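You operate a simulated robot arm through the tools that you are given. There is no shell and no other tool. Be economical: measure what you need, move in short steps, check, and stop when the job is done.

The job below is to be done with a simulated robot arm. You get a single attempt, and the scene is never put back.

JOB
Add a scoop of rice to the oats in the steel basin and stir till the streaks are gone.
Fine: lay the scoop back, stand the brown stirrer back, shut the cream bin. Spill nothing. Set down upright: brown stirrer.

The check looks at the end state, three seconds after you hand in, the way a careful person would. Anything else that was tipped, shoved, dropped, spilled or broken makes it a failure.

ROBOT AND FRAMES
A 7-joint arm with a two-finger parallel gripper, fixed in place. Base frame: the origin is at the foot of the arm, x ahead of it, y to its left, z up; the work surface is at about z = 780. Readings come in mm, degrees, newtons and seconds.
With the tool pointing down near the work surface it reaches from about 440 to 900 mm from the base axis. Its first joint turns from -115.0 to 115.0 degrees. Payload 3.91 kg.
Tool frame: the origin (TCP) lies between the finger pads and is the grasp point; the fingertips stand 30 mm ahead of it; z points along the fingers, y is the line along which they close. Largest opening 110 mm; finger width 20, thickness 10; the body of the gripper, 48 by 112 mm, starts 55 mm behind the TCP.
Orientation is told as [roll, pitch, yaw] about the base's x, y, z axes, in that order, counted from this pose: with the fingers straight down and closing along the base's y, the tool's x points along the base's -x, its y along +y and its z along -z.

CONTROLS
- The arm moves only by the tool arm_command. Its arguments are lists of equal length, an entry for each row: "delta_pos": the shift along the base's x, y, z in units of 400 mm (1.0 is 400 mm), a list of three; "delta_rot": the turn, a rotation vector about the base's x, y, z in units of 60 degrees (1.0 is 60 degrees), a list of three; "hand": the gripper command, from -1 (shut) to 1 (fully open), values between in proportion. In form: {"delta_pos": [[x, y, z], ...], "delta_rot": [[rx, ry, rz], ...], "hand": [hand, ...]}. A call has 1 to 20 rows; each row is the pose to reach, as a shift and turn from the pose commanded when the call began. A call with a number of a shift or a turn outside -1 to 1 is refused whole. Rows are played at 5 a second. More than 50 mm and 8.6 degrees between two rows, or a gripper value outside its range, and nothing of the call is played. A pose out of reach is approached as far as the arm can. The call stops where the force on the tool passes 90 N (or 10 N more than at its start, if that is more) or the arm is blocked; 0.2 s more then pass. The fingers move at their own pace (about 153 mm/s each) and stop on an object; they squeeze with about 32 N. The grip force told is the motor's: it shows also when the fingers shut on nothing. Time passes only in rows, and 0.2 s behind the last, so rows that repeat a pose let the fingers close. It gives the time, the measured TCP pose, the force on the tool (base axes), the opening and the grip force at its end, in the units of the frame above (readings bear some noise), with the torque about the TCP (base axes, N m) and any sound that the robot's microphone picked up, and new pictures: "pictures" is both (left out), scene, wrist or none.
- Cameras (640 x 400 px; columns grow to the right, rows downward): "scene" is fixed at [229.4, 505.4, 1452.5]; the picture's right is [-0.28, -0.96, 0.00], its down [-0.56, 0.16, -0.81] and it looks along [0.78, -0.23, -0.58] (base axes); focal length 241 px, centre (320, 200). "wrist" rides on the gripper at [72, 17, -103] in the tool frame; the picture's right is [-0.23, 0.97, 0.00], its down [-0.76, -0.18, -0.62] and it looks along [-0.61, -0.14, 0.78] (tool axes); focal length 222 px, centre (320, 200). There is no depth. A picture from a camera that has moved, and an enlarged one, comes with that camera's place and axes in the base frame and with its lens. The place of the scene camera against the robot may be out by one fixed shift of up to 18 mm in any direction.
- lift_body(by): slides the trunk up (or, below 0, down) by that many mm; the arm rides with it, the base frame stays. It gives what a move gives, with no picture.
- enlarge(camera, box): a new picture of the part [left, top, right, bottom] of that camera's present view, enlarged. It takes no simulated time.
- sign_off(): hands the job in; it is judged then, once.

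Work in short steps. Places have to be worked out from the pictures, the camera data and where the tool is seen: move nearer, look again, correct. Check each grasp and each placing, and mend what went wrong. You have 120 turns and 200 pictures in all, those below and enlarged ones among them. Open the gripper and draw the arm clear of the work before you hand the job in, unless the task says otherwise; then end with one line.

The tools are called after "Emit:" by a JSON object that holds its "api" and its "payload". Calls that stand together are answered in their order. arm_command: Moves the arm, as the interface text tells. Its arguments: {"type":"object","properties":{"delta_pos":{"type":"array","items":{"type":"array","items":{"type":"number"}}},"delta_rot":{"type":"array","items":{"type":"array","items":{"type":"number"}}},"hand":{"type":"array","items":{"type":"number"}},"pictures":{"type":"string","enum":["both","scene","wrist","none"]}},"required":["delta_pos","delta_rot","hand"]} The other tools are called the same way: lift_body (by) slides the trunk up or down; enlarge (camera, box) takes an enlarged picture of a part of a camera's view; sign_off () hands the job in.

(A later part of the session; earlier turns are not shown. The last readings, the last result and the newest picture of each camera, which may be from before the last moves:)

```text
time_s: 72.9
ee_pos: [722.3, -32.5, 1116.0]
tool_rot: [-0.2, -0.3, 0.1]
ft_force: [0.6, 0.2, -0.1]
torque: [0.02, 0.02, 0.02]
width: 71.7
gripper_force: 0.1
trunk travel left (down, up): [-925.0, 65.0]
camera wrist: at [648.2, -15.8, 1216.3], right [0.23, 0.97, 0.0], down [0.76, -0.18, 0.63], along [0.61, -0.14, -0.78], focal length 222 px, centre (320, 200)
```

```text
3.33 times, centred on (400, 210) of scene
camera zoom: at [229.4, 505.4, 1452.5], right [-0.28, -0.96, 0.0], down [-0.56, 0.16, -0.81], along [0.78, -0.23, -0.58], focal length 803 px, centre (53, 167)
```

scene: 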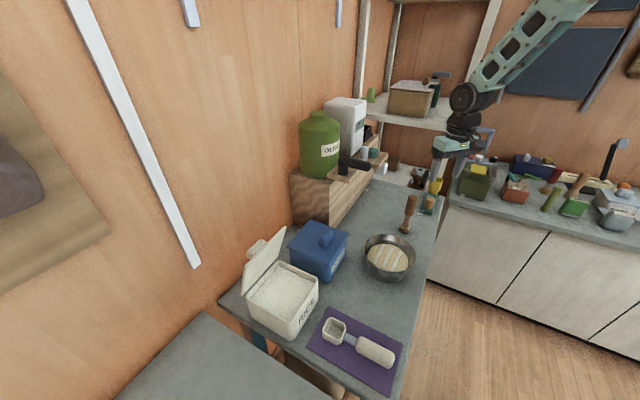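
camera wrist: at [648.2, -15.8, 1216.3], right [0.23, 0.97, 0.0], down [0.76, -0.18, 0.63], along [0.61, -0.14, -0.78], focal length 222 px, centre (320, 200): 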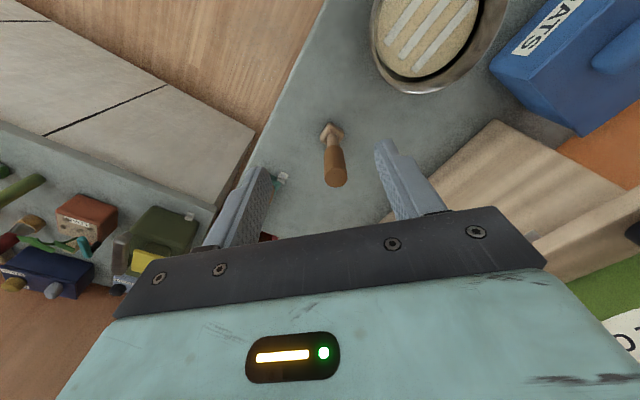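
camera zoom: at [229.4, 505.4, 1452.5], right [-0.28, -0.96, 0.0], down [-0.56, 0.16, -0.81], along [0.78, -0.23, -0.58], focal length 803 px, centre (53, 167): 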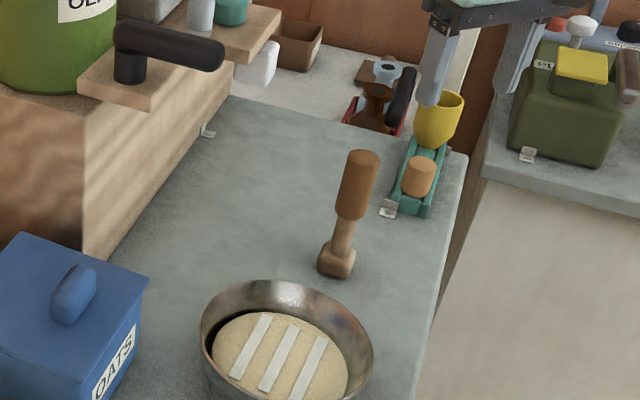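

The stirrer stands vertical at about (817, -32), top at z about 957, dark handle roughly 30 mm thick. I go over it at z 1015 for a check of reach and centring.

Emit:
{"api": "arm_command", "payload": {"delta_pos": [[0.08, 0, -0.06], [0.16, 0, -0.12], [0.236, 0.001, -0.18], [0.236, 0.001, -0.25], [0.236, 0.001, -0.25]], "delta_rot": [[0, 0, 0], [0, 0, 0], [0, 0, 0], [0, 0, 0], [0, 0, 0]], "hand": [0.3, 0.3, 0.3, 0.3, 0.3]}}

Emit:
{"api": "enlarge", "payload": {"camera": "scene", "box": [350, 130, 450, 270]}}

```text
time_s: 74.1
ee_pos: [815.8, -32.5, 1013.7]
tool_rot: [-0.2, -0.3, 0.0]
ft_force: [-0.6, 0.4, 0.5]
torque: [0.0, 0.03, 0.01]
width: 71.4
gripper_force: 0.0
trunk travel left (down, up): [-925.0, 65.0]
camera wrist: at [742.0, -14.7, 1115.0], right [0.23, 0.97, 0.0], down [0.76, -0.18, 0.63], along [0.61, -0.14, -0.78], focal length 222 px, centre (320, 200)
```

scene: 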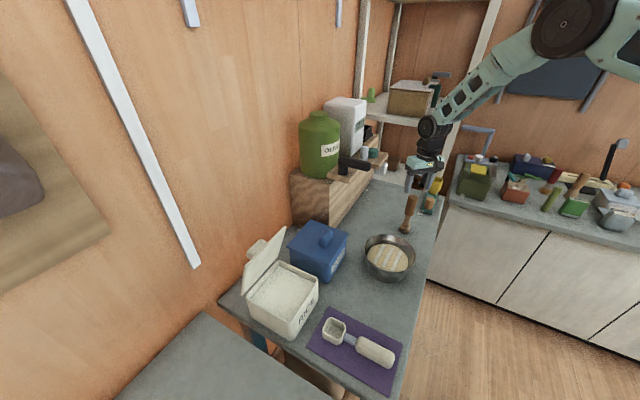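
wrist: 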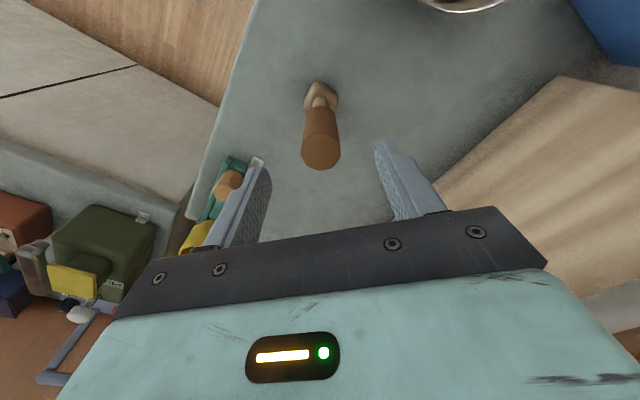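

```text
2.86 times, centred on (400, 200) of scene
camera zoom: at [229.4, 505.4, 1452.5], right [-0.28, -0.96, 0.0], down [-0.56, 0.16, -0.81], along [0.78, -0.23, -0.58], focal length 688 px, centre (91, 200)
```

zoom: 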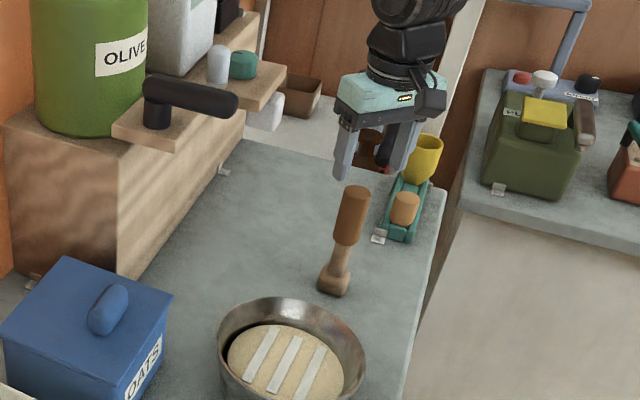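

The stirrer is centred at (818, -31), top about z 960. I descend to z 925 around its handle and close.

Emit:
{"api": "arm_command", "payload": {"delta_pos": [[0.004, 0.003, -0.05], [0.004, 0.003, -0.12], [0.004, 0.003, -0.19], [0.004, 0.003, -0.222], [0.004, 0.003, -0.222], [0.004, 0.003, -0.222], [0.004, 0.003, -0.222], [0.004, 0.003, -0.222]], "delta_rot": [[0.003, 0.005, 0], [0.003, 0.005, 0], [0.003, 0.005, 0], [0.003, 0.005, 0], [0.003, 0.005, 0], [0.003, 0.005, 0], [0.003, 0.005, 0], [0.003, 0.005, 0]], "hand": [0.3, 0.3, 0.3, 0.3, 0, -0.5, -1, -1]}}

Emit:
{"api": "enlarge", "payload": {"camera": "scene", "box": [350, 130, 450, 270]}}

```text
time_s: 75.9
ee_pos: [816.9, -31.1, 926.5]
tool_rot: [0.0, 0.0, 0.1]
ft_force: [0.2, 0.1, -0.6]
torque: [0.03, -0.03, 0.0]
width: 33.2
gripper_force: 32.6
trunk travel left (down, up): [-925.0, 65.0]
camera wrist: at [743.3, -13.6, 1027.7], right [0.23, 0.97, 0.0], down [0.76, -0.18, 0.62], along [0.61, -0.14, -0.78], focal length 222 px, centre (320, 200)
```

scene: 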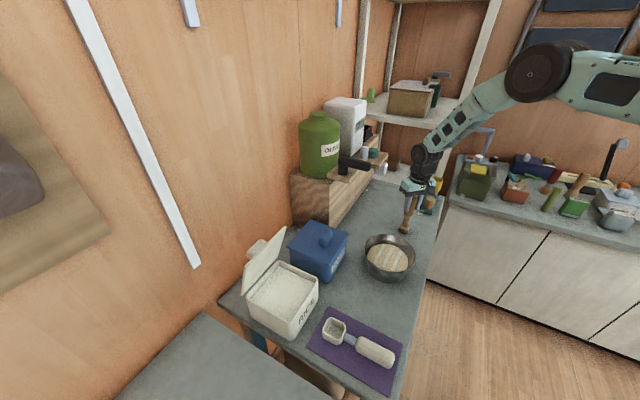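
wrist: 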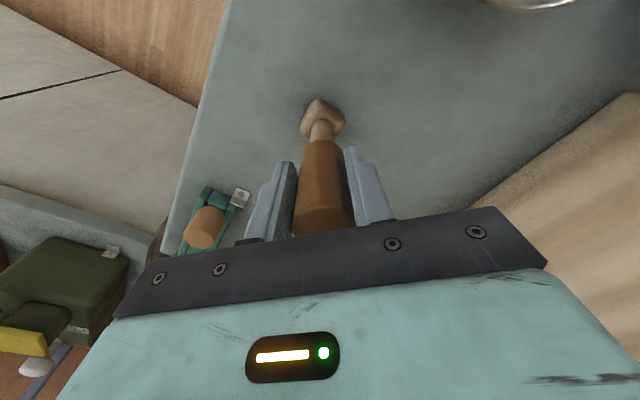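

```text
2.86 times, centred on (400, 200) of scene
camera zoom: at [229.4, 505.4, 1452.5], right [-0.28, -0.96, 0.0], down [-0.56, 0.16, -0.81], along [0.78, -0.23, -0.58], focal length 688 px, centre (91, 200)
```

zoom: 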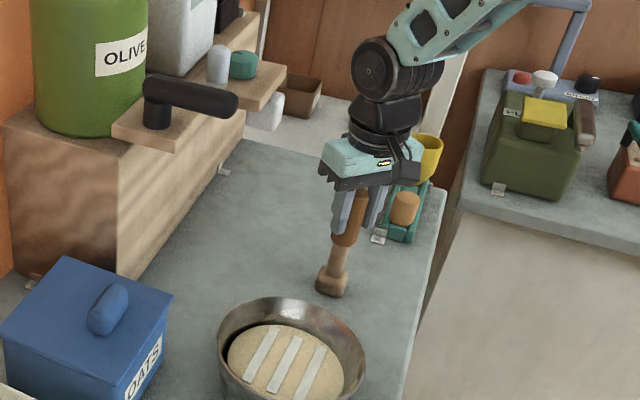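

Gripped at 33 mm (pick-up pose 817, -31, 926.5, yaw 0). I lift it straight up 120 mm.

Emit:
{"api": "arm_command", "payload": {"delta_pos": [[0, 0, 0.02], [0, 0, 0.06], [0, 0, 0.12], [0, 0, 0.2], [0, 0, 0.28], [0, 0, 0.34], [0, 0, 0.34]], "delta_rot": [[0, 0, 0], [0, 0, 0], [0, 0, 0], [0, 0, 0], [0, 0, 0], [0, 0, 0], [0, 0, 0]], "hand": [-1, -1, -1, -1, -1, -1, -1]}}

Emit:
{"api": "enlarge", "payload": {"camera": "scene", "box": [350, 130, 450, 270]}}

```text
time_s: 77.5
ee_pos: [816.8, -30.4, 1062.6]
tool_rot: [0.0, 0.0, 0.0]
ft_force: [-0.3, -0.6, -1.5]
torque: [0.02, 0.01, 0.02]
width: 33.2
gripper_force: 32.2
trunk travel left (down, up): [-925.0, 65.0]
camera wrist: at [742.9, -12.8, 1164.5], right [0.23, 0.97, 0.0], down [0.76, -0.18, 0.62], along [0.61, -0.14, -0.78], focal length 222 px, centre (320, 200)
```

scene: 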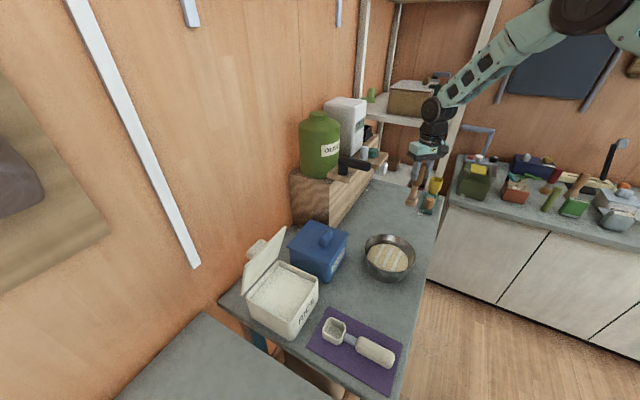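
wrist: 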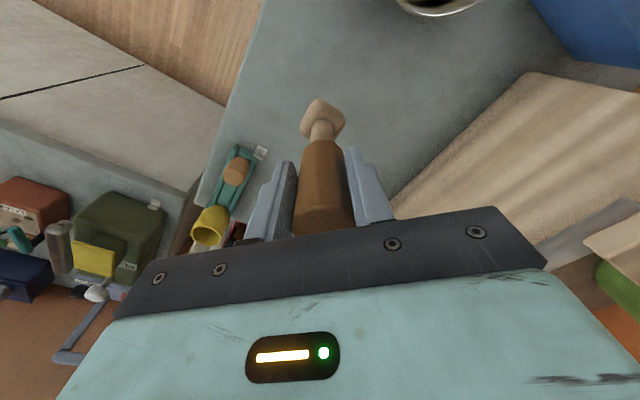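

```text
2.86 times, centred on (400, 200) of scene
camera zoom: at [229.4, 505.4, 1452.5], right [-0.28, -0.96, 0.0], down [-0.56, 0.16, -0.81], along [0.78, -0.23, -0.58], focal length 688 px, centre (91, 200)
```

zoom: 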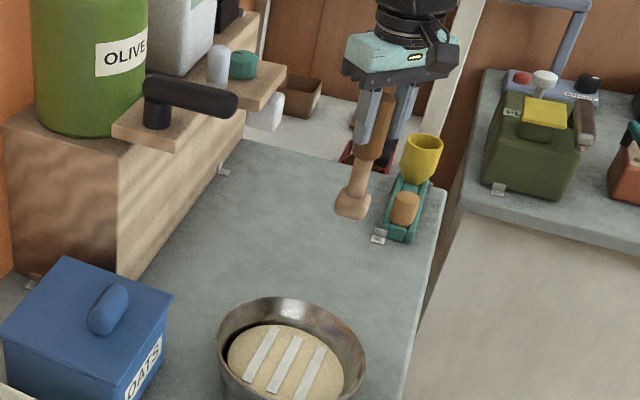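

It rises upright and firmly held. I carry it over the basin at this height.

Emit:
{"api": "arm_command", "payload": {"delta_pos": [[-0.07, 0.08, 0], [-0.14, 0.16, 0], [-0.21, 0.24, 0], [-0.28, 0.32, 0], [-0.352, 0.397, 0], [-0.352, 0.397, 0]], "delta_rot": [[0, 0, 0], [0, 0, 0], [0, 0, 0], [0, 0, 0], [0, 0, 0], [0, 0, 0]], "hand": [-1, -1, -1, -1, -1, -1]}}

Emit:
{"api": "enlarge", "payload": {"camera": "scene", "box": [340, 170, 450, 300]}}

```text
time_s: 78.9
ee_pos: [676.6, 128.9, 1063.0]
tool_rot: [0.0, 0.0, 0.0]
ft_force: [0.1, 0.4, -0.7]
torque: [0.04, 0.05, -0.04]
width: 33.2
gripper_force: 32.3
trunk travel left (down, up): [-925.0, 65.0]
camera wrist: at [602.9, 146.2, 1164.4], right [0.23, 0.97, 0.0], down [0.76, -0.18, 0.62], along [0.61, -0.14, -0.78], focal length 222 px, centre (320, 200)
```

scene: 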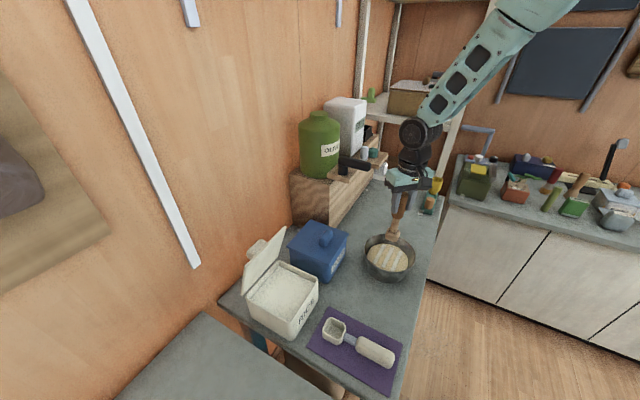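
wrist: 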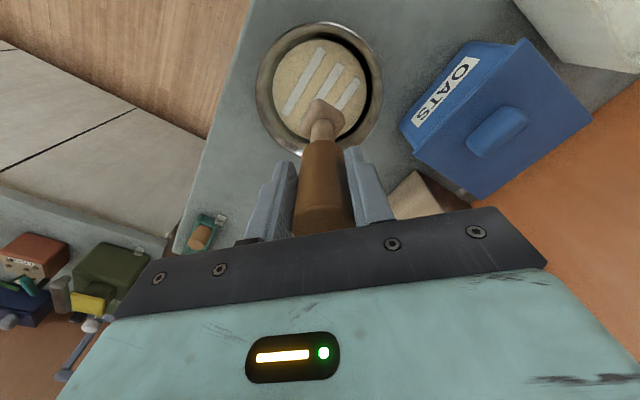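

```text
3.08 times, centred on (395, 235) of scene
camera zoom: at [229.4, 505.4, 1452.5], right [-0.28, -0.96, 0.0], down [-0.56, 0.16, -0.81], along [0.78, -0.23, -0.58], focal length 741 px, centre (89, 92)
```

zoom: 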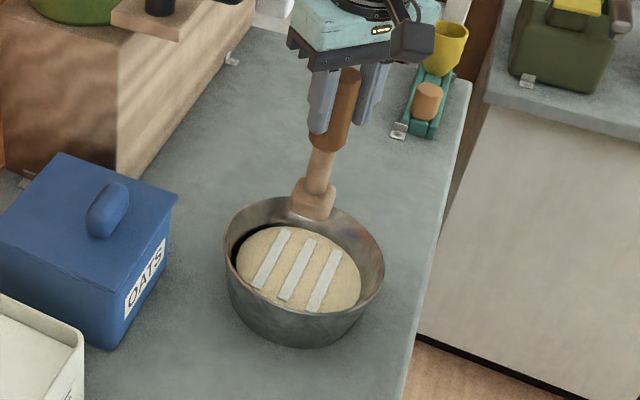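

The wrist view puts the basin centre at (678, 131), rim radius about 76, and the foot hangs over it. I lower at the centre until the foot is in the oats (TCP z about 943).

Emit:
{"api": "arm_command", "payload": {"delta_pos": [[0.003, 0.005, -0.08], [0.003, 0.005, -0.16], [0.003, 0.005, -0.22], [0.003, 0.005, -0.26], [0.003, 0.005, -0.28], [0.003, 0.005, -0.3], [0.003, 0.005, -0.3]], "delta_rot": [[0, 0, 0], [0, 0, 0], [0, 0, 0], [0, 0, 0], [0, 0, 0], [0, 0, 0], [0, 0, 0]], "hand": [-1, -1, -1, -1, -1, -1, -1]}}

Emit:
{"api": "enlarge", "payload": {"camera": "scene", "box": [340, 170, 450, 300]}}

```text
time_s: 80.5
ee_pos: [676.7, 129.0, 941.3]
tool_rot: [0.0, 0.1, 0.0]
ft_force: [0.0, -0.5, -0.8]
torque: [0.06, 0.01, 0.01]
width: 33.1
gripper_force: 31.2
trunk travel left (down, up): [-925.0, 65.0]
camera wrist: at [603.9, 147.3, 1042.7], right [0.23, 0.97, 0.0], down [0.76, -0.18, 0.62], along [0.61, -0.14, -0.78], focal length 222 px, centre (320, 200)
```

scene: 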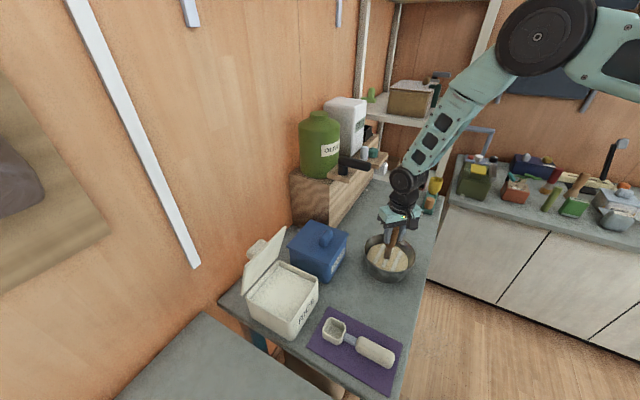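
wrist: 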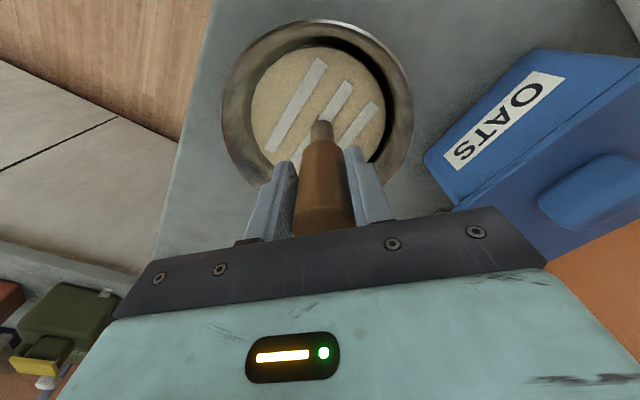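

```text
3.08 times, centred on (395, 235) of scene
camera zoom: at [229.4, 505.4, 1452.5], right [-0.28, -0.96, 0.0], down [-0.56, 0.16, -0.81], along [0.78, -0.23, -0.58], focal length 741 px, centre (89, 92)
```

zoom: 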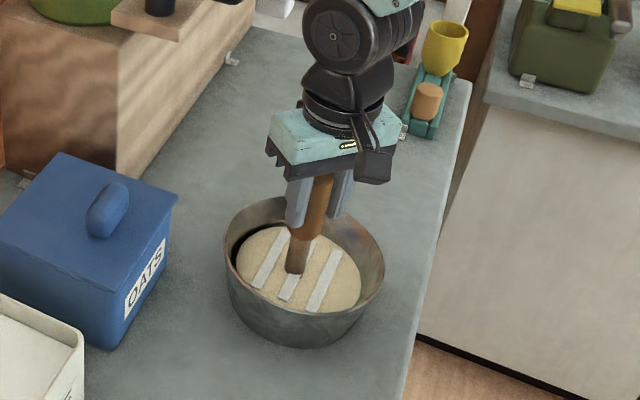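

The foot is under the oat surface at the middle, no contact force. I stir one and a half circles of 22 mm radius and look.

Emit:
{"api": "arm_command", "payload": {"delta_pos": [[0.028, 0, 0], [0.055, 0, 0], [0.048, 0.0275, 0], [0.0275, 0.048, 0], [0, 0.055, 0], [-0.0275, 0.048, 0], [-0.048, 0.0275, 0], [-0.055, 0, 0], [-0.048, -0.0275, 0], [-0.0275, -0.048, 0], [0, -0.055, 0], [0.0275, -0.048, 0], [0.048, -0.0275, 0], [0.055, 0, 0], [0.048, 0.0275, 0], [0.0275, 0.048, 0], [0, 0.055, 0], [-0.0275, 0.048, 0], [-0.048, 0.0275, 0], [-0.055, 0, 0]], "delta_rot": [[0, 0, 0], [0, 0, 0], [0, 0, 0], [0, 0, 0], [0, 0, 0], [0, 0, 0], [0, 0, 0], [0, 0, 0], [0, 0, 0], [0, 0, 0], [0, 0, 0], [0, 0, 0], [0, 0, 0], [0, 0, 0], [0, 0, 0], [0, 0, 0], [0, 0, 0], [0, 0, 0], [0, 0, 0], [0, 0, 0]], "hand": [-1, -1, -1, -1, -1, -1, -1, -1, -1, -1, -1, -1, -1, -1, -1, -1, -1, -1, -1, -1], "pictures": "wrist"}}

Emit:
{"api": "enlarge", "payload": {"camera": "scene", "box": [340, 170, 450, 300]}}

```text
time_s: 84.7
ee_pos: [654.7, 130.8, 942.0]
tool_rot: [0.1, -0.1, 0.1]
ft_force: [-0.2, 0.3, -1.5]
torque: [-0.01, 0.03, 0.01]
width: 33.4
gripper_force: 32.1
trunk travel left (down, up): [-925.0, 65.0]
camera wrist: at [581.4, 148.0, 1043.7], right [0.23, 0.97, 0.0], down [0.76, -0.18, 0.62], along [0.61, -0.14, -0.78], focal length 222 px, centre (320, 200)
```

wrist: 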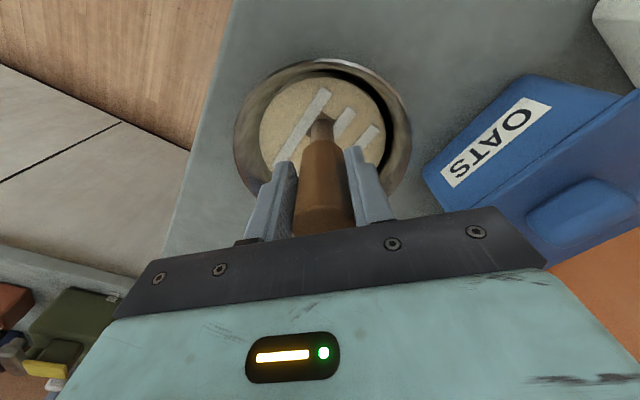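

```text
3.08 times, centred on (395, 235) of scene
camera zoom: at [229.4, 505.4, 1452.5], right [-0.28, -0.96, 0.0], down [-0.56, 0.16, -0.81], along [0.78, -0.23, -0.58], focal length 741 px, centre (89, 92)
```

zoom: 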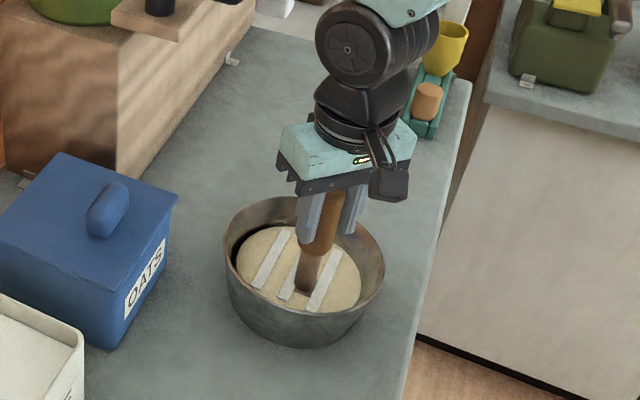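

The streaks are still there, perhaps a bit fainter; no forces, nothing spilled. I stir two more and a half turns.

Emit:
{"api": "arm_command", "payload": {"delta_pos": [[0.013, -0.042, 0], [0.055, -0.06, 0], [0.097, -0.042, 0], [0.115, 0, 0], [0.097, 0.042, 0], [0.055, 0.06, 0], [0.013, 0.042, 0], [-0.005, 0, 0], [0.013, -0.042, 0], [0.055, -0.06, 0], [0.097, -0.042, 0], [0.115, 0, 0], [0.097, 0.042, 0], [0.055, 0.06, 0], [0.013, 0.042, 0], [-0.005, 0, 0], [0.013, -0.042, 0], [0.055, -0.06, 0], [0.097, -0.042, 0], [0.115, 0, 0]], "delta_rot": [[0, 0, 0], [0, 0, 0], [0, 0, 0], [0, 0, 0], [0, 0, 0], [0, 0, 0], [0, 0, 0], [0, 0, 0], [0, 0, 0], [0, 0, 0], [0, 0, 0], [0, 0, 0], [0, 0, 0], [0, 0, 0], [0, 0, 0], [0, 0, 0], [0, 0, 0], [0, 0, 0], [0, 0, 0], [0, 0, 0]], "hand": [-1, -1, -1, -1, -1, -1, -1, -1, -1, -1, -1, -1, -1, -1, -1, -1, -1, -1, -1, -1], "pictures": "wrist"}}

Emit:
{"api": "enlarge", "payload": {"camera": "scene", "box": [340, 170, 450, 300]}}

```text
time_s: 88.9
ee_pos: [700.7, 129.0, 941.2]
tool_rot: [-0.1, -0.1, -0.1]
ft_force: [0.2, -0.6, -1.1]
torque: [0.05, 0.02, -0.02]
width: 33.1
gripper_force: 32.4
trunk travel left (down, up): [-925.0, 65.0]
camera wrist: at [627.6, 147.1, 1043.3], right [0.23, 0.97, 0.0], down [0.76, -0.18, 0.62], along [0.61, -0.14, -0.78], focal length 222 px, centre (320, 200)
```

wrist: 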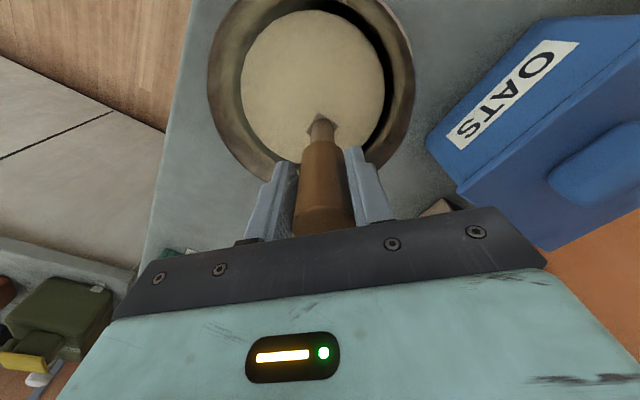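

```text
3.08 times, centred on (395, 235) of scene
camera zoom: at [229.4, 505.4, 1452.5], right [-0.28, -0.96, 0.0], down [-0.56, 0.16, -0.81], along [0.78, -0.23, -0.58], focal length 741 px, centre (89, 92)
```

zoom: 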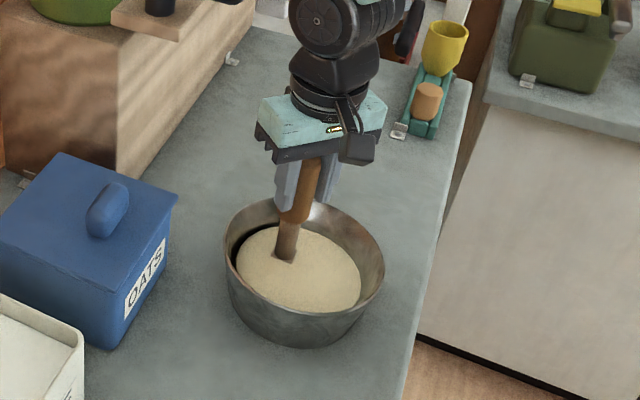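

The streaks are gone. I return to the middle, lift the stirrer straight out and pause over the basin.

Emit:
{"api": "arm_command", "payload": {"delta_pos": [[-0.03, 0, 0], [-0.058, 0, 0], [-0.058, 0, 0.04], [-0.058, 0, 0.1], [-0.058, 0, 0.17], [-0.058, 0, 0.24], [-0.058, 0, 0.302], [-0.058, 0, 0.302], [-0.058, 0, 0.302], [-0.058, 0, 0.302]], "delta_rot": [[0, 0, 0], [0, 0, 0], [0, 0, 0], [0, 0, 0], [0, 0, 0], [0, 0, 0], [0, 0, 0], [0, 0, 0], [0, 0, 0], [0, 0, 0]], "hand": [-1, -1, -1, -1, -1, -1, -1, -1, -1, -1]}}

Emit:
{"api": "enlarge", "payload": {"camera": "scene", "box": [340, 170, 450, 300]}}

```text
time_s: 91.1
ee_pos: [676.5, 129.4, 1062.6]
tool_rot: [0.1, 0.1, 0.0]
ft_force: [0.1, 0.0, -1.6]
torque: [0.04, 0.0, 0.0]
width: 33.3
gripper_force: 32.0
trunk travel left (down, up): [-925.0, 65.0]
camera wrist: at [604.4, 146.9, 1164.6], right [0.23, 0.97, 0.0], down [0.76, -0.18, 0.62], along [0.61, -0.14, -0.78], focal length 222 px, centre (320, 200)
```

scene: 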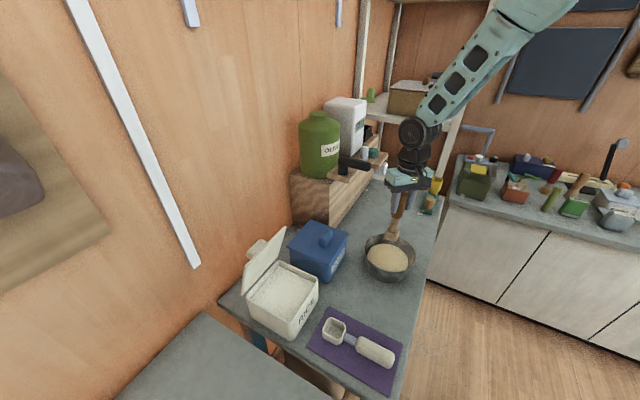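
wrist: 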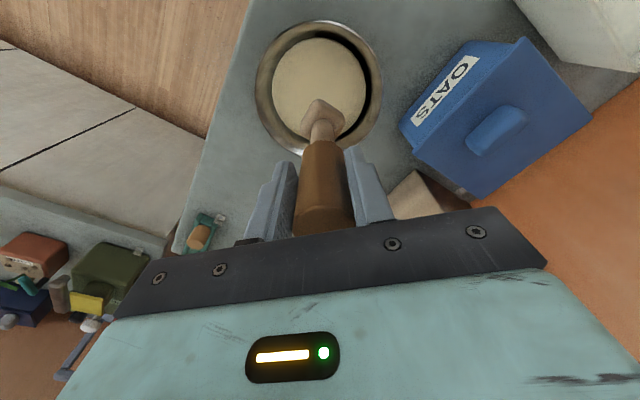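

```text
3.08 times, centred on (395, 235) of scene
camera zoom: at [229.4, 505.4, 1452.5], right [-0.28, -0.96, 0.0], down [-0.56, 0.16, -0.81], along [0.78, -0.23, -0.58], focal length 741 px, centre (89, 92)
```

zoom: 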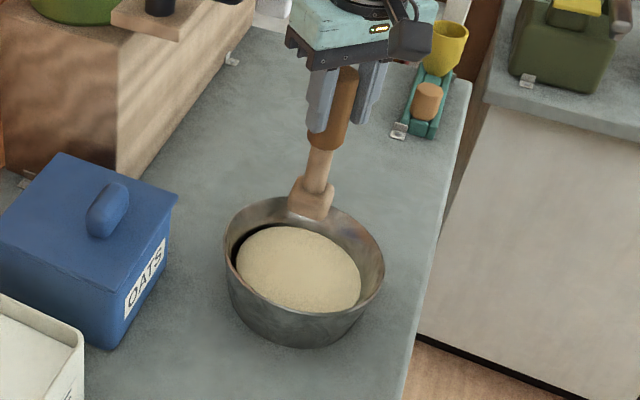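

The mix is uniform and the foot is clean. I carry the stirrer back over its place and lower to just above the table.

Emit:
{"api": "arm_command", "payload": {"delta_pos": [[0.07, -0.08, 0], [0.14, -0.16, 0], [0.21, -0.24, 0], [0.28, -0.32, 0], [0.351, -0.4, 0], [0.351, -0.4, 0], [0.351, -0.4, -0.1], [0.351, -0.4, -0.2], [0.351, -0.4, -0.28], [0.351, -0.4, -0.32], [0.351, -0.4, -0.334], [0.351, -0.4, -0.334]], "delta_rot": [[0, 0, 0], [0, 0, 0], [0, 0, 0], [0, 0, 0], [0, 0, 0], [0, 0, 0], [0, 0, 0], [0, 0, 0], [0, 0, 0], [0, 0, 0], [0, 0, 0], [0, 0, 0]], "hand": [-1, -1, -1, -1, -1, -1, -1, -1, -1, -1, -1, -1], "pictures": "wrist"}}

```text
time_s: 93.7
ee_pos: [820.4, -29.7, 927.6]
tool_rot: [0.0, 0.0, 0.0]
ft_force: [0.4, 0.4, -1.7]
torque: [0.0, -0.02, 0.03]
width: 33.1
gripper_force: 31.7
trunk travel left (down, up): [-925.0, 65.0]
camera wrist: at [745.2, -12.6, 1030.3], right [0.23, 0.97, 0.0], down [0.76, -0.18, 0.62], along [0.61, -0.14, -0.78], focal length 222 px, centre (320, 200)
```

wrist: 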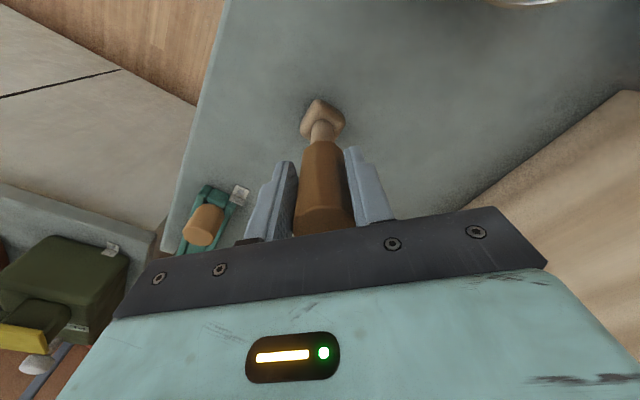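

About a millimetre above the table, within 3 mm of its old place. I ease down to contact.

Emit:
{"api": "arm_command", "payload": {"delta_pos": [[-0.005, -0.002, -0.003], [-0.005, -0.002, -0.006], [-0.005, -0.002, -0.006]], "delta_rot": [[0, 0, 0], [0, 0, 0], [0, 0, 0]], "hand": [-1, -1, -1], "pictures": "none"}}

```text
time_s: 94.5
ee_pos: [816.0, -30.2, 926.6]
tool_rot: [0.1, 0.0, 0.0]
ft_force: [0.5, -0.5, 0.5]
torque: [-0.01, -0.05, 0.01]
width: 33.5
gripper_force: 31.7
trunk travel left (down, up): [-925.0, 65.0]
```

Emit:
{"api": "arm_command", "payload": {"delta_pos": [[0, 0, -0.002], [0, 0, -0.004], [0, 0, -0.004]], "delta_rot": [[0, 0, 0], [0, 0, 0], [0, 0, 0]], "hand": [-1, -1, -1], "pictures": "none"}}

```text
time_s: 95.3
ee_pos: [816.6, -31.0, 926.4]
tool_rot: [-0.1, -0.1, -0.1]
ft_force: [-2.7, 0.8, 14.0]
torque: [0.08, 0.14, 0.0]
width: 33.1
gripper_force: 31.6
trunk travel left (down, up): [-925.0, 65.0]
```

The foot now presses on the table (14 N). I ease the pressure, open evenly, and then rise straight up.

Emit:
{"api": "arm_command", "payload": {"delta_pos": [[0, 0, 0.003], [0, 0, 0.003], [0, 0, 0.003], [0, 0, 0.003], [0, 0, 0.06], [0, 0, 0.14], [0, 0, 0.24], [0, 0, 0.34], [0, 0, 0.34]], "delta_rot": [[0, 0, 0], [0, 0, 0], [0, 0, 0], [0, 0, 0], [0, 0, 0], [0, 0, 0], [0, 0, 0], [0, 0, 0], [0, 0, 0]], "hand": [-1, -0.2, 0.3, 0.3, 0.3, 0.3, 0.3, 0.3, 0.3]}}

Emit:
{"api": "enlarge", "payload": {"camera": "scene", "box": [350, 150, 450, 270]}}

```text
time_s: 97.3
ee_pos: [816.0, -30.8, 1063.2]
tool_rot: [0.0, 0.0, -0.1]
ft_force: [-0.5, -0.6, 0.1]
torque: [0.0, -0.02, -0.01]
width: 71.7
gripper_force: 0.0
trunk travel left (down, up): [-925.0, 65.0]
camera wrist: at [742.9, -13.4, 1162.6], right [0.23, 0.97, 0.0], down [0.76, -0.18, 0.62], along [0.61, -0.14, -0.78], focal length 222 px, centre (320, 200)
```

scene: 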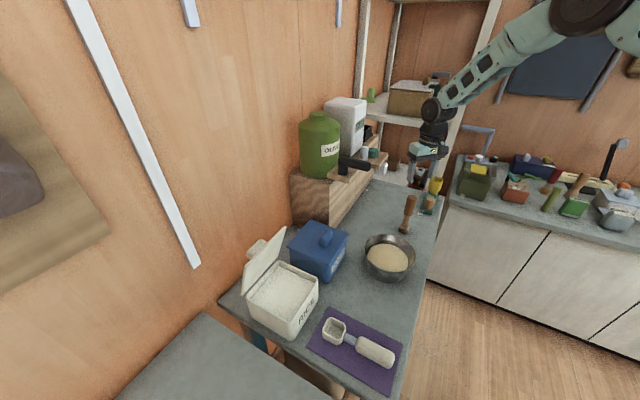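
wrist: 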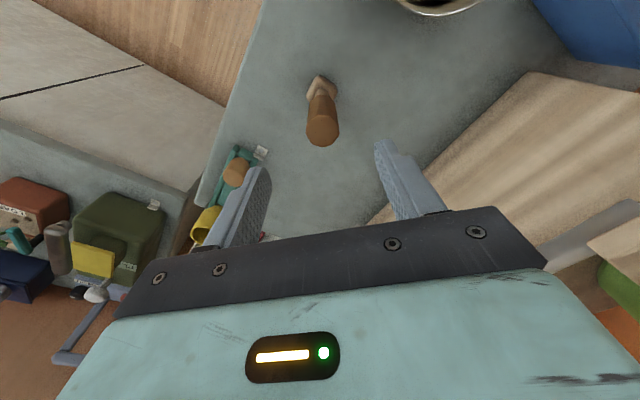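

```text
3.33 times, centred on (400, 210) of scene
camera zoom: at [229.4, 505.4, 1452.5], right [-0.28, -0.96, 0.0], down [-0.56, 0.16, -0.81], along [0.78, -0.23, -0.58], focal length 803 px, centre (53, 167)
```

zoom: 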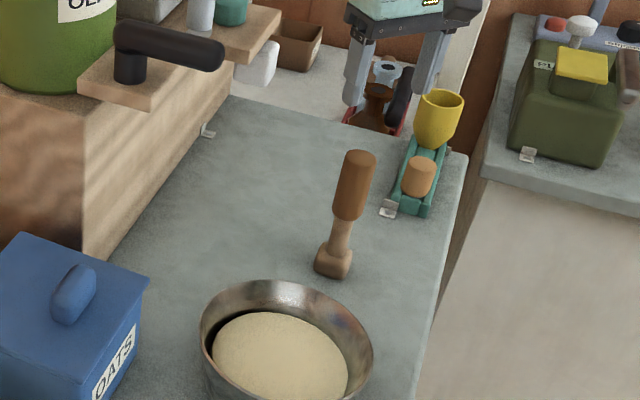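

The stirrer stands upright in its place, and the mixture is even. Now the lid: I will hook behind its top edge with closed, leaning fingers and guide it down along its arc. First I retreat up and toward the bin side, closing the hand.

Emit:
{"api": "arm_command", "payload": {"delta_pos": [[0, 0, 0.08], [-0.05, 0.06, 0.16], [-0.11, 0.14, 0.243], [-0.18, 0.22, 0.243], [-0.25, 0.3, 0.243], [-0.31, 0.38, 0.243], [-0.38, 0.46, 0.243], [-0.44, 0.54, 0.243], [-0.47, 0.63, 0.243], [-0.5, 0.72, 0.243], [-0.52, 0.8, 0.243], [-0.54, 0.88, 0.243]], "delta_rot": [[0, 0, 0], [0, 0, 0], [0, 0, 0.08], [0, 0, 0.16], [0, 0, 0.24], [0, 0, 0.32], [0, 0, 0.4], [0, 0, 0.48], [0, 0, 0.56], [0, 0, 0.64], [0, 0, 0.71], [0, 0, 0.75]], "hand": [0.3, 0.3, 0, -1, -1, -1, -1, -1, -1, -1, -1, -1], "pictures": "none"}}

Emit:
{"api": "arm_command", "payload": {"delta_pos": [[0, 0.01, 0], [0, 0.03, 0], [0, 0.05, 0], [0, 0.07, 0], [0, 0.08, 0], [0, 0.08, 0]], "delta_rot": [[0.094, -0.094, 0], [0.188, -0.188, 0], [0.282, -0.282, 0], [0.376, -0.376, 0], [0.471, -0.471, 0], [0.471, -0.471, 0]], "hand": [-1, -1, -1, -1, -1, -1]}}

Emit:
{"api": "enlarge", "payload": {"camera": "scene", "box": [220, 180, 360, 320]}}

```text
refused: row 3 steps farther than a row can; nothing moved
```

```text
time_s: 98.7
ee_pos: [816.1, 1.0, 1060.3]
tool_rot: [30.8, -27.1, -7.6]
ft_force: [-0.8, -0.4, -0.1]
torque: [-0.01, -0.04, -0.01]
width: 0.0
gripper_force: 32.1
trunk travel left (down, up): [-925.0, 65.0]
camera wrist: at [702.3, -22.1, 1112.9], right [0.09, 0.83, 0.55], down [0.41, -0.53, 0.74], along [0.91, 0.16, -0.39], focal length 222 px, centre (320, 200)
```

scene: 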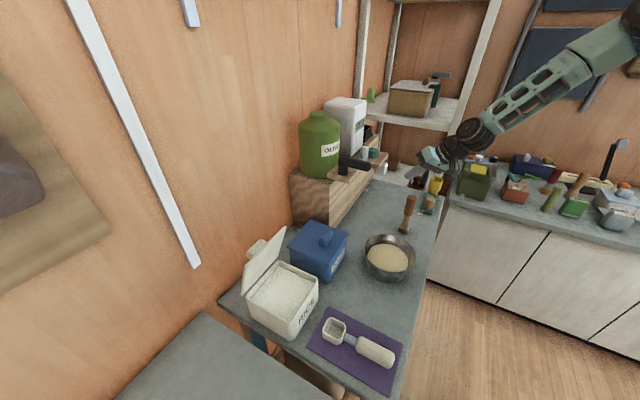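
wrist: 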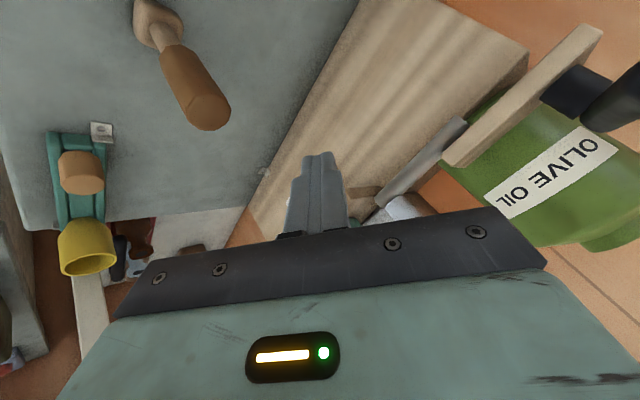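

```text
2.86 times, centred on (290, 250) of scene
camera zoom: at [229.4, 505.4, 1452.5], right [-0.28, -0.96, 0.0], down [-0.56, 0.16, -0.81], along [0.78, -0.23, -0.58], focal length 688 px, centre (406, 57)
```

zoom: 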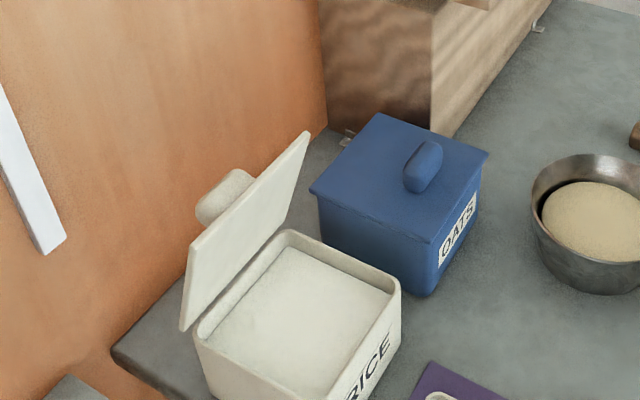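

That batch was half refused: only the tilt ran, harmlessly above the stirrer, which still stands. I raise, undo the tilt in place, and go one call at a time. (The clear view gives hinge about s 867, z 893 and lid top about s 819, z 1042.)

Emit:
{"api": "arm_command", "payload": {"delta_pos": [[0, 0, 0.06], [0, 0, 0.12], [0, -0.02, 0.16], [0, -0.04, 0.2], [-0.02, -0.06, 0.24], [-0.04, -0.07, 0.24], [-0.06, -0.08, 0.24], [-0.06, -0.08, 0.24]], "delta_rot": [[0, 0, 0], [0, 0, 0], [-0.094, 0.094, 0], [-0.188, 0.188, 0], [-0.282, 0.282, 0], [-0.376, 0.376, 0], [-0.471, 0.471, 0], [-0.471, 0.471, 0]], "hand": [-1, -1, -1, -1, -1, -1, -1, -1], "pictures": "scene"}}

```text
time_s: 100.5
ee_pos: [790.9, -30.9, 1157.9]
tool_rot: [-0.2, 0.1, 0.0]
ft_force: [0.2, -0.5, -0.2]
torque: [0.0, -0.02, 0.02]
width: 0.1
gripper_force: 32.0
trunk travel left (down, up): [-925.0, 65.0]
```

scene: 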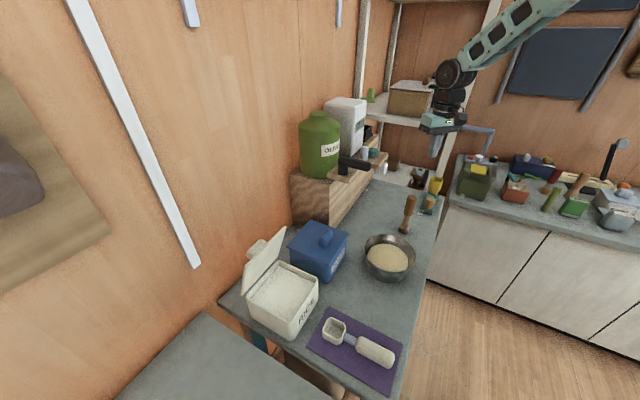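

Restored upright and clear. I travel toward the bin in one checked step, turning partway.

Emit:
{"api": "arm_command", "payload": {"delta_pos": [[-0.0475, 0.0919, 0], [-0.095, 0.1839, 0], [-0.1425, 0.2758, 0], [-0.19, 0.3678, 0], [-0.2375, 0.4597, 0], [-0.285, 0.5517, 0], [-0.3325, 0.6436, 0], [-0.38, 0.7356, 0], [-0.4275, 0.8275, 0]], "delta_rot": [[0, 0, 0.06], [0, 0, 0.12], [0, 0, 0.18], [0, 0, 0.24], [0, 0, 0.3], [0, 0, 0.36], [0, 0, 0.42], [0, 0, 0.48], [0, 0, 0.54]], "hand": [-1, -1, -1, -1, -1, -1, -1, -1, -1], "pictures": "none"}}

```text
time_s: 102.5
ee_pos: [622.1, 300.3, 1156.6]
tool_rot: [0.0, 0.0, 32.5]
ft_force: [0.1, 0.0, -0.7]
torque: [0.01, 0.02, 0.0]
width: 0.0
gripper_force: 32.3
trunk travel left (down, up): [-925.0, 65.0]
```

Next I finish the move to in front of the lid (s≈720) at yaw 45°.

Emit:
{"api": "arm_command", "payload": {"delta_pos": [[-0.028, 0.0875, 0.01], [-0.055, 0.175, 0.02], [-0.083, 0.2625, 0.03], [-0.111, 0.35, 0.03], [-0.111, 0.35, 0.03]], "delta_rot": [[0, 0, 0.052], [0, 0, 0.104], [0, 0, 0.156], [0, 0, 0.208], [0, 0, 0.208]], "hand": [-1, -1, -1, -1, -1], "pictures": "none"}}

```text
time_s: 103.7
ee_pos: [577.0, 440.9, 1168.2]
tool_rot: [0.0, -0.1, 44.8]
ft_force: [0.2, 0.3, 0.5]
torque: [0.01, -0.02, -0.06]
width: 0.0
gripper_force: 32.0
trunk travel left (down, up): [-925.0, 65.0]
```

In place. I lean the tool back 40° here and take pictures of the lid.

Emit:
{"api": "arm_command", "payload": {"delta_pos": [[0, 0, 0], [0, 0, 0], [0, 0, 0], [0, 0, 0], [0, 0, 0], [0, 0, 0]], "delta_rot": [[0.094, -0.094, 0], [0.188, -0.188, 0], [0.282, -0.282, 0], [0.376, -0.376, 0], [0.471, -0.471, 0], [0.471, -0.471, 0]], "hand": [-1, -1, -1, -1, -1, -1]}}

Emit:
{"api": "enlarge", "payload": {"camera": "scene", "box": [220, 160, 360, 300]}}

```text
time_s: 105.1
ee_pos: [576.3, 440.2, 1169.4]
tool_rot: [0.0, -39.9, 44.8]
ft_force: [1.1, 0.7, -0.2]
torque: [-0.02, -0.02, 0.0]
width: 0.2
gripper_force: 32.0
trunk travel left (down, up): [-925.0, 65.0]
camera wrist: at [477.7, 366.5, 1200.0], right [-0.56, 0.81, 0.15], down [0.26, 0.0, 0.97], along [0.79, 0.58, -0.21], focal length 222 px, centre (320, 200)
```

scene: 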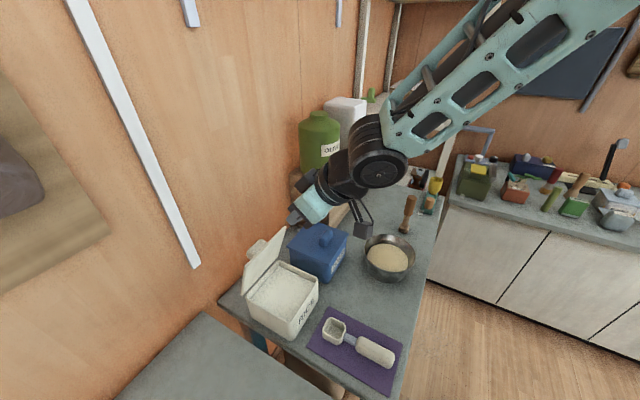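
wrist: 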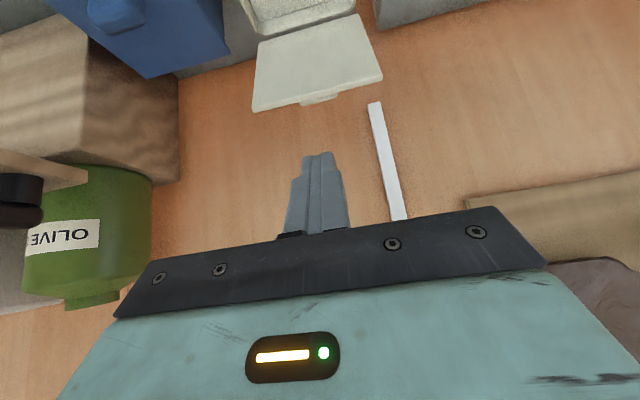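

```text
2.86 times, centred on (290, 230) of scene
camera zoom: at [229.4, 505.4, 1452.5], right [-0.28, -0.96, 0.0], down [-0.56, 0.16, -0.81], along [0.78, -0.23, -0.58], focal length 688 px, centre (406, 114)
```

zoom: 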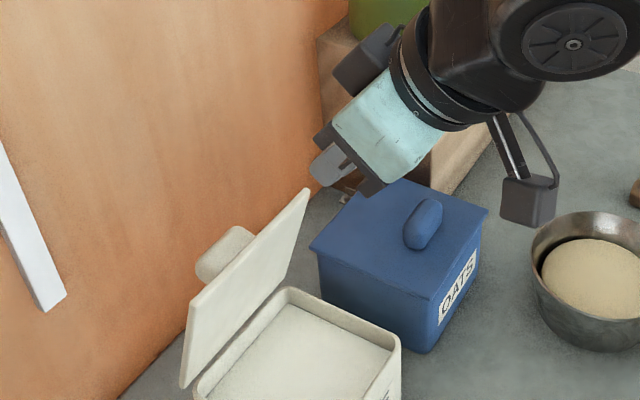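

The lid's top edge is at about s 814, z 1040, centred on l≈-98, in agreement with the scene view. I move to the start of the slide-in line (s 783, z 1127).

Emit:
{"api": "arm_command", "payload": {"delta_pos": [[0.06, 0.06, -0.01], [0.1135, 0.1135, -0.05], [0.1135, 0.1135, -0.105], [0.1135, 0.1135, -0.105]], "delta_rot": [[0, 0, 0], [0, 0, 0], [0, 0, 0], [0, 0, 0]], "hand": [-1, -1, -1, -1]}}

Emit:
{"api": "enlarge", "payload": {"camera": "scene", "box": [220, 180, 340, 290]}}

```text
time_s: 106.1
ee_pos: [621.0, 486.0, 1127.4]
tool_rot: [0.0, -40.0, 44.9]
ft_force: [-0.6, 0.4, -0.1]
torque: [0.02, -0.04, 0.0]
width: 0.0
gripper_force: 32.1
trunk travel left (down, up): [-925.0, 65.0]
camera wrist: at [522.5, 412.7, 1157.4], right [-0.56, 0.81, 0.15], down [0.26, 0.0, 0.97], along [0.79, 0.58, -0.21], focal length 222 px, centre (320, 200)
```

scene: 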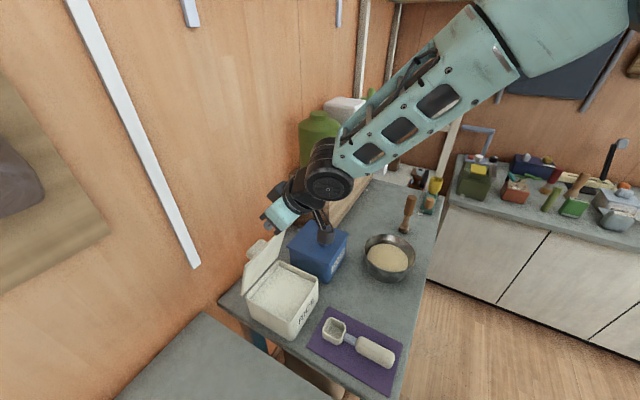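
wrist: 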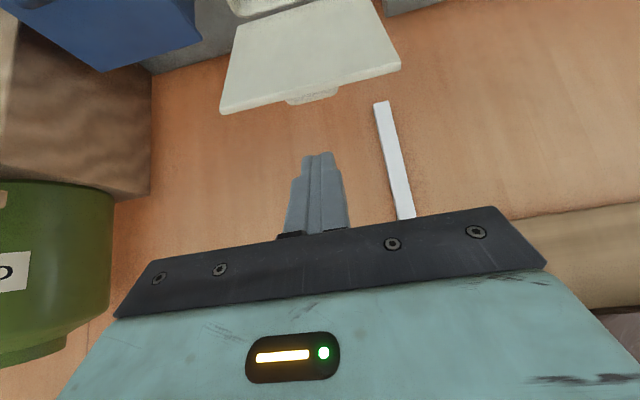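

```text
3.64 times, centred on (280, 235) of scene
camera zoom: at [229.4, 505.4, 1452.5], right [-0.28, -0.96, 0.0], down [-0.56, 0.16, -0.81], along [0.78, -0.23, -0.58], focal length 876 px, centre (466, 73)
```

zoom: 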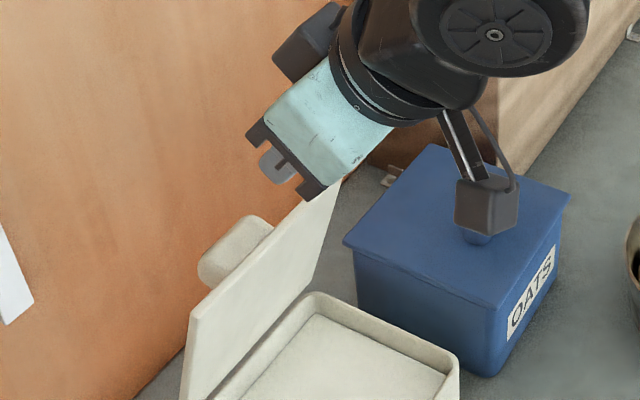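

Fingertips are above and short of the edge. I slide in along the finger axis to hook about 20 mm behind the lid's top.

Emit:
{"api": "arm_command", "payload": {"delta_pos": [[0.03, 0.03, -0.05], [0.06, 0.06, -0.1], [0.09, 0.09, -0.1525], [0.09, 0.09, -0.1525]], "delta_rot": [[0, 0, 0], [0, 0, 0], [0, 0, 0], [0, 0, 0]], "hand": [-1, -1, -1, -1]}}

Emit:
{"api": "enlarge", "payload": {"camera": "scene", "box": [220, 180, 340, 290]}}

```text
time_s: 107.1
ee_pos: [658.6, 521.3, 1064.5]
tool_rot: [0.0, -39.9, 44.9]
ft_force: [-0.6, 0.7, 0.2]
torque: [0.01, 0.0, 0.01]
width: 0.0
gripper_force: 31.8
trunk travel left (down, up): [-925.0, 65.0]
camera wrist: at [559.5, 448.3, 1096.1], right [-0.56, 0.81, 0.15], down [0.26, 0.0, 0.97], along [0.79, 0.58, -0.21], focal length 222 px, centre (320, 200)
```

scene: 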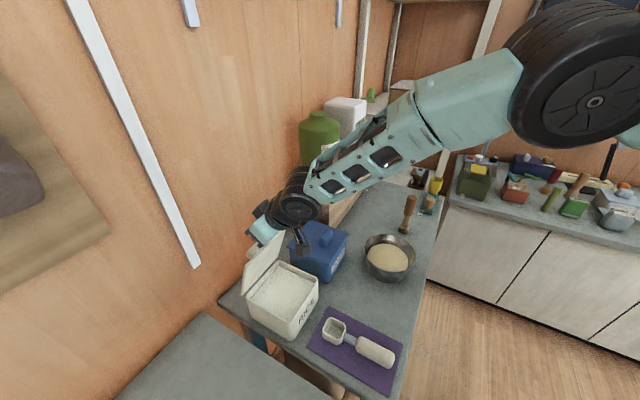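
wrist: 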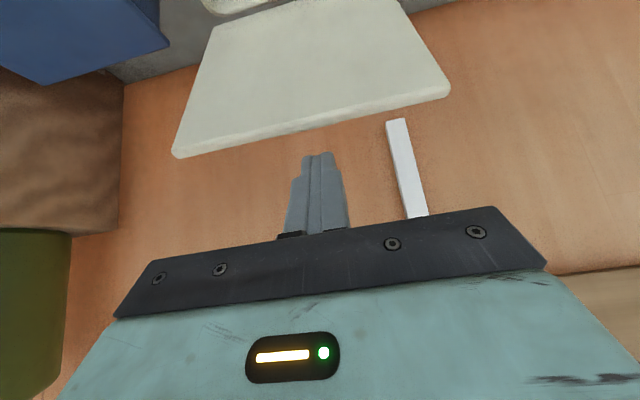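

```text
3.64 times, centred on (280, 235) of scene
camera zoom: at [229.4, 505.4, 1452.5], right [-0.28, -0.96, 0.0], down [-0.56, 0.16, -0.81], along [0.78, -0.23, -0.58], focal length 876 px, centre (466, 73)
```

zoom: 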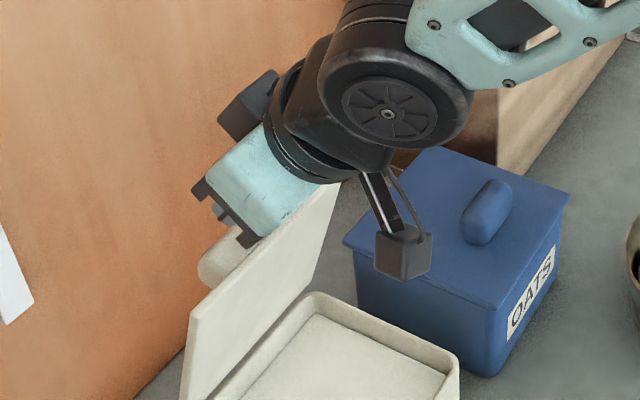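

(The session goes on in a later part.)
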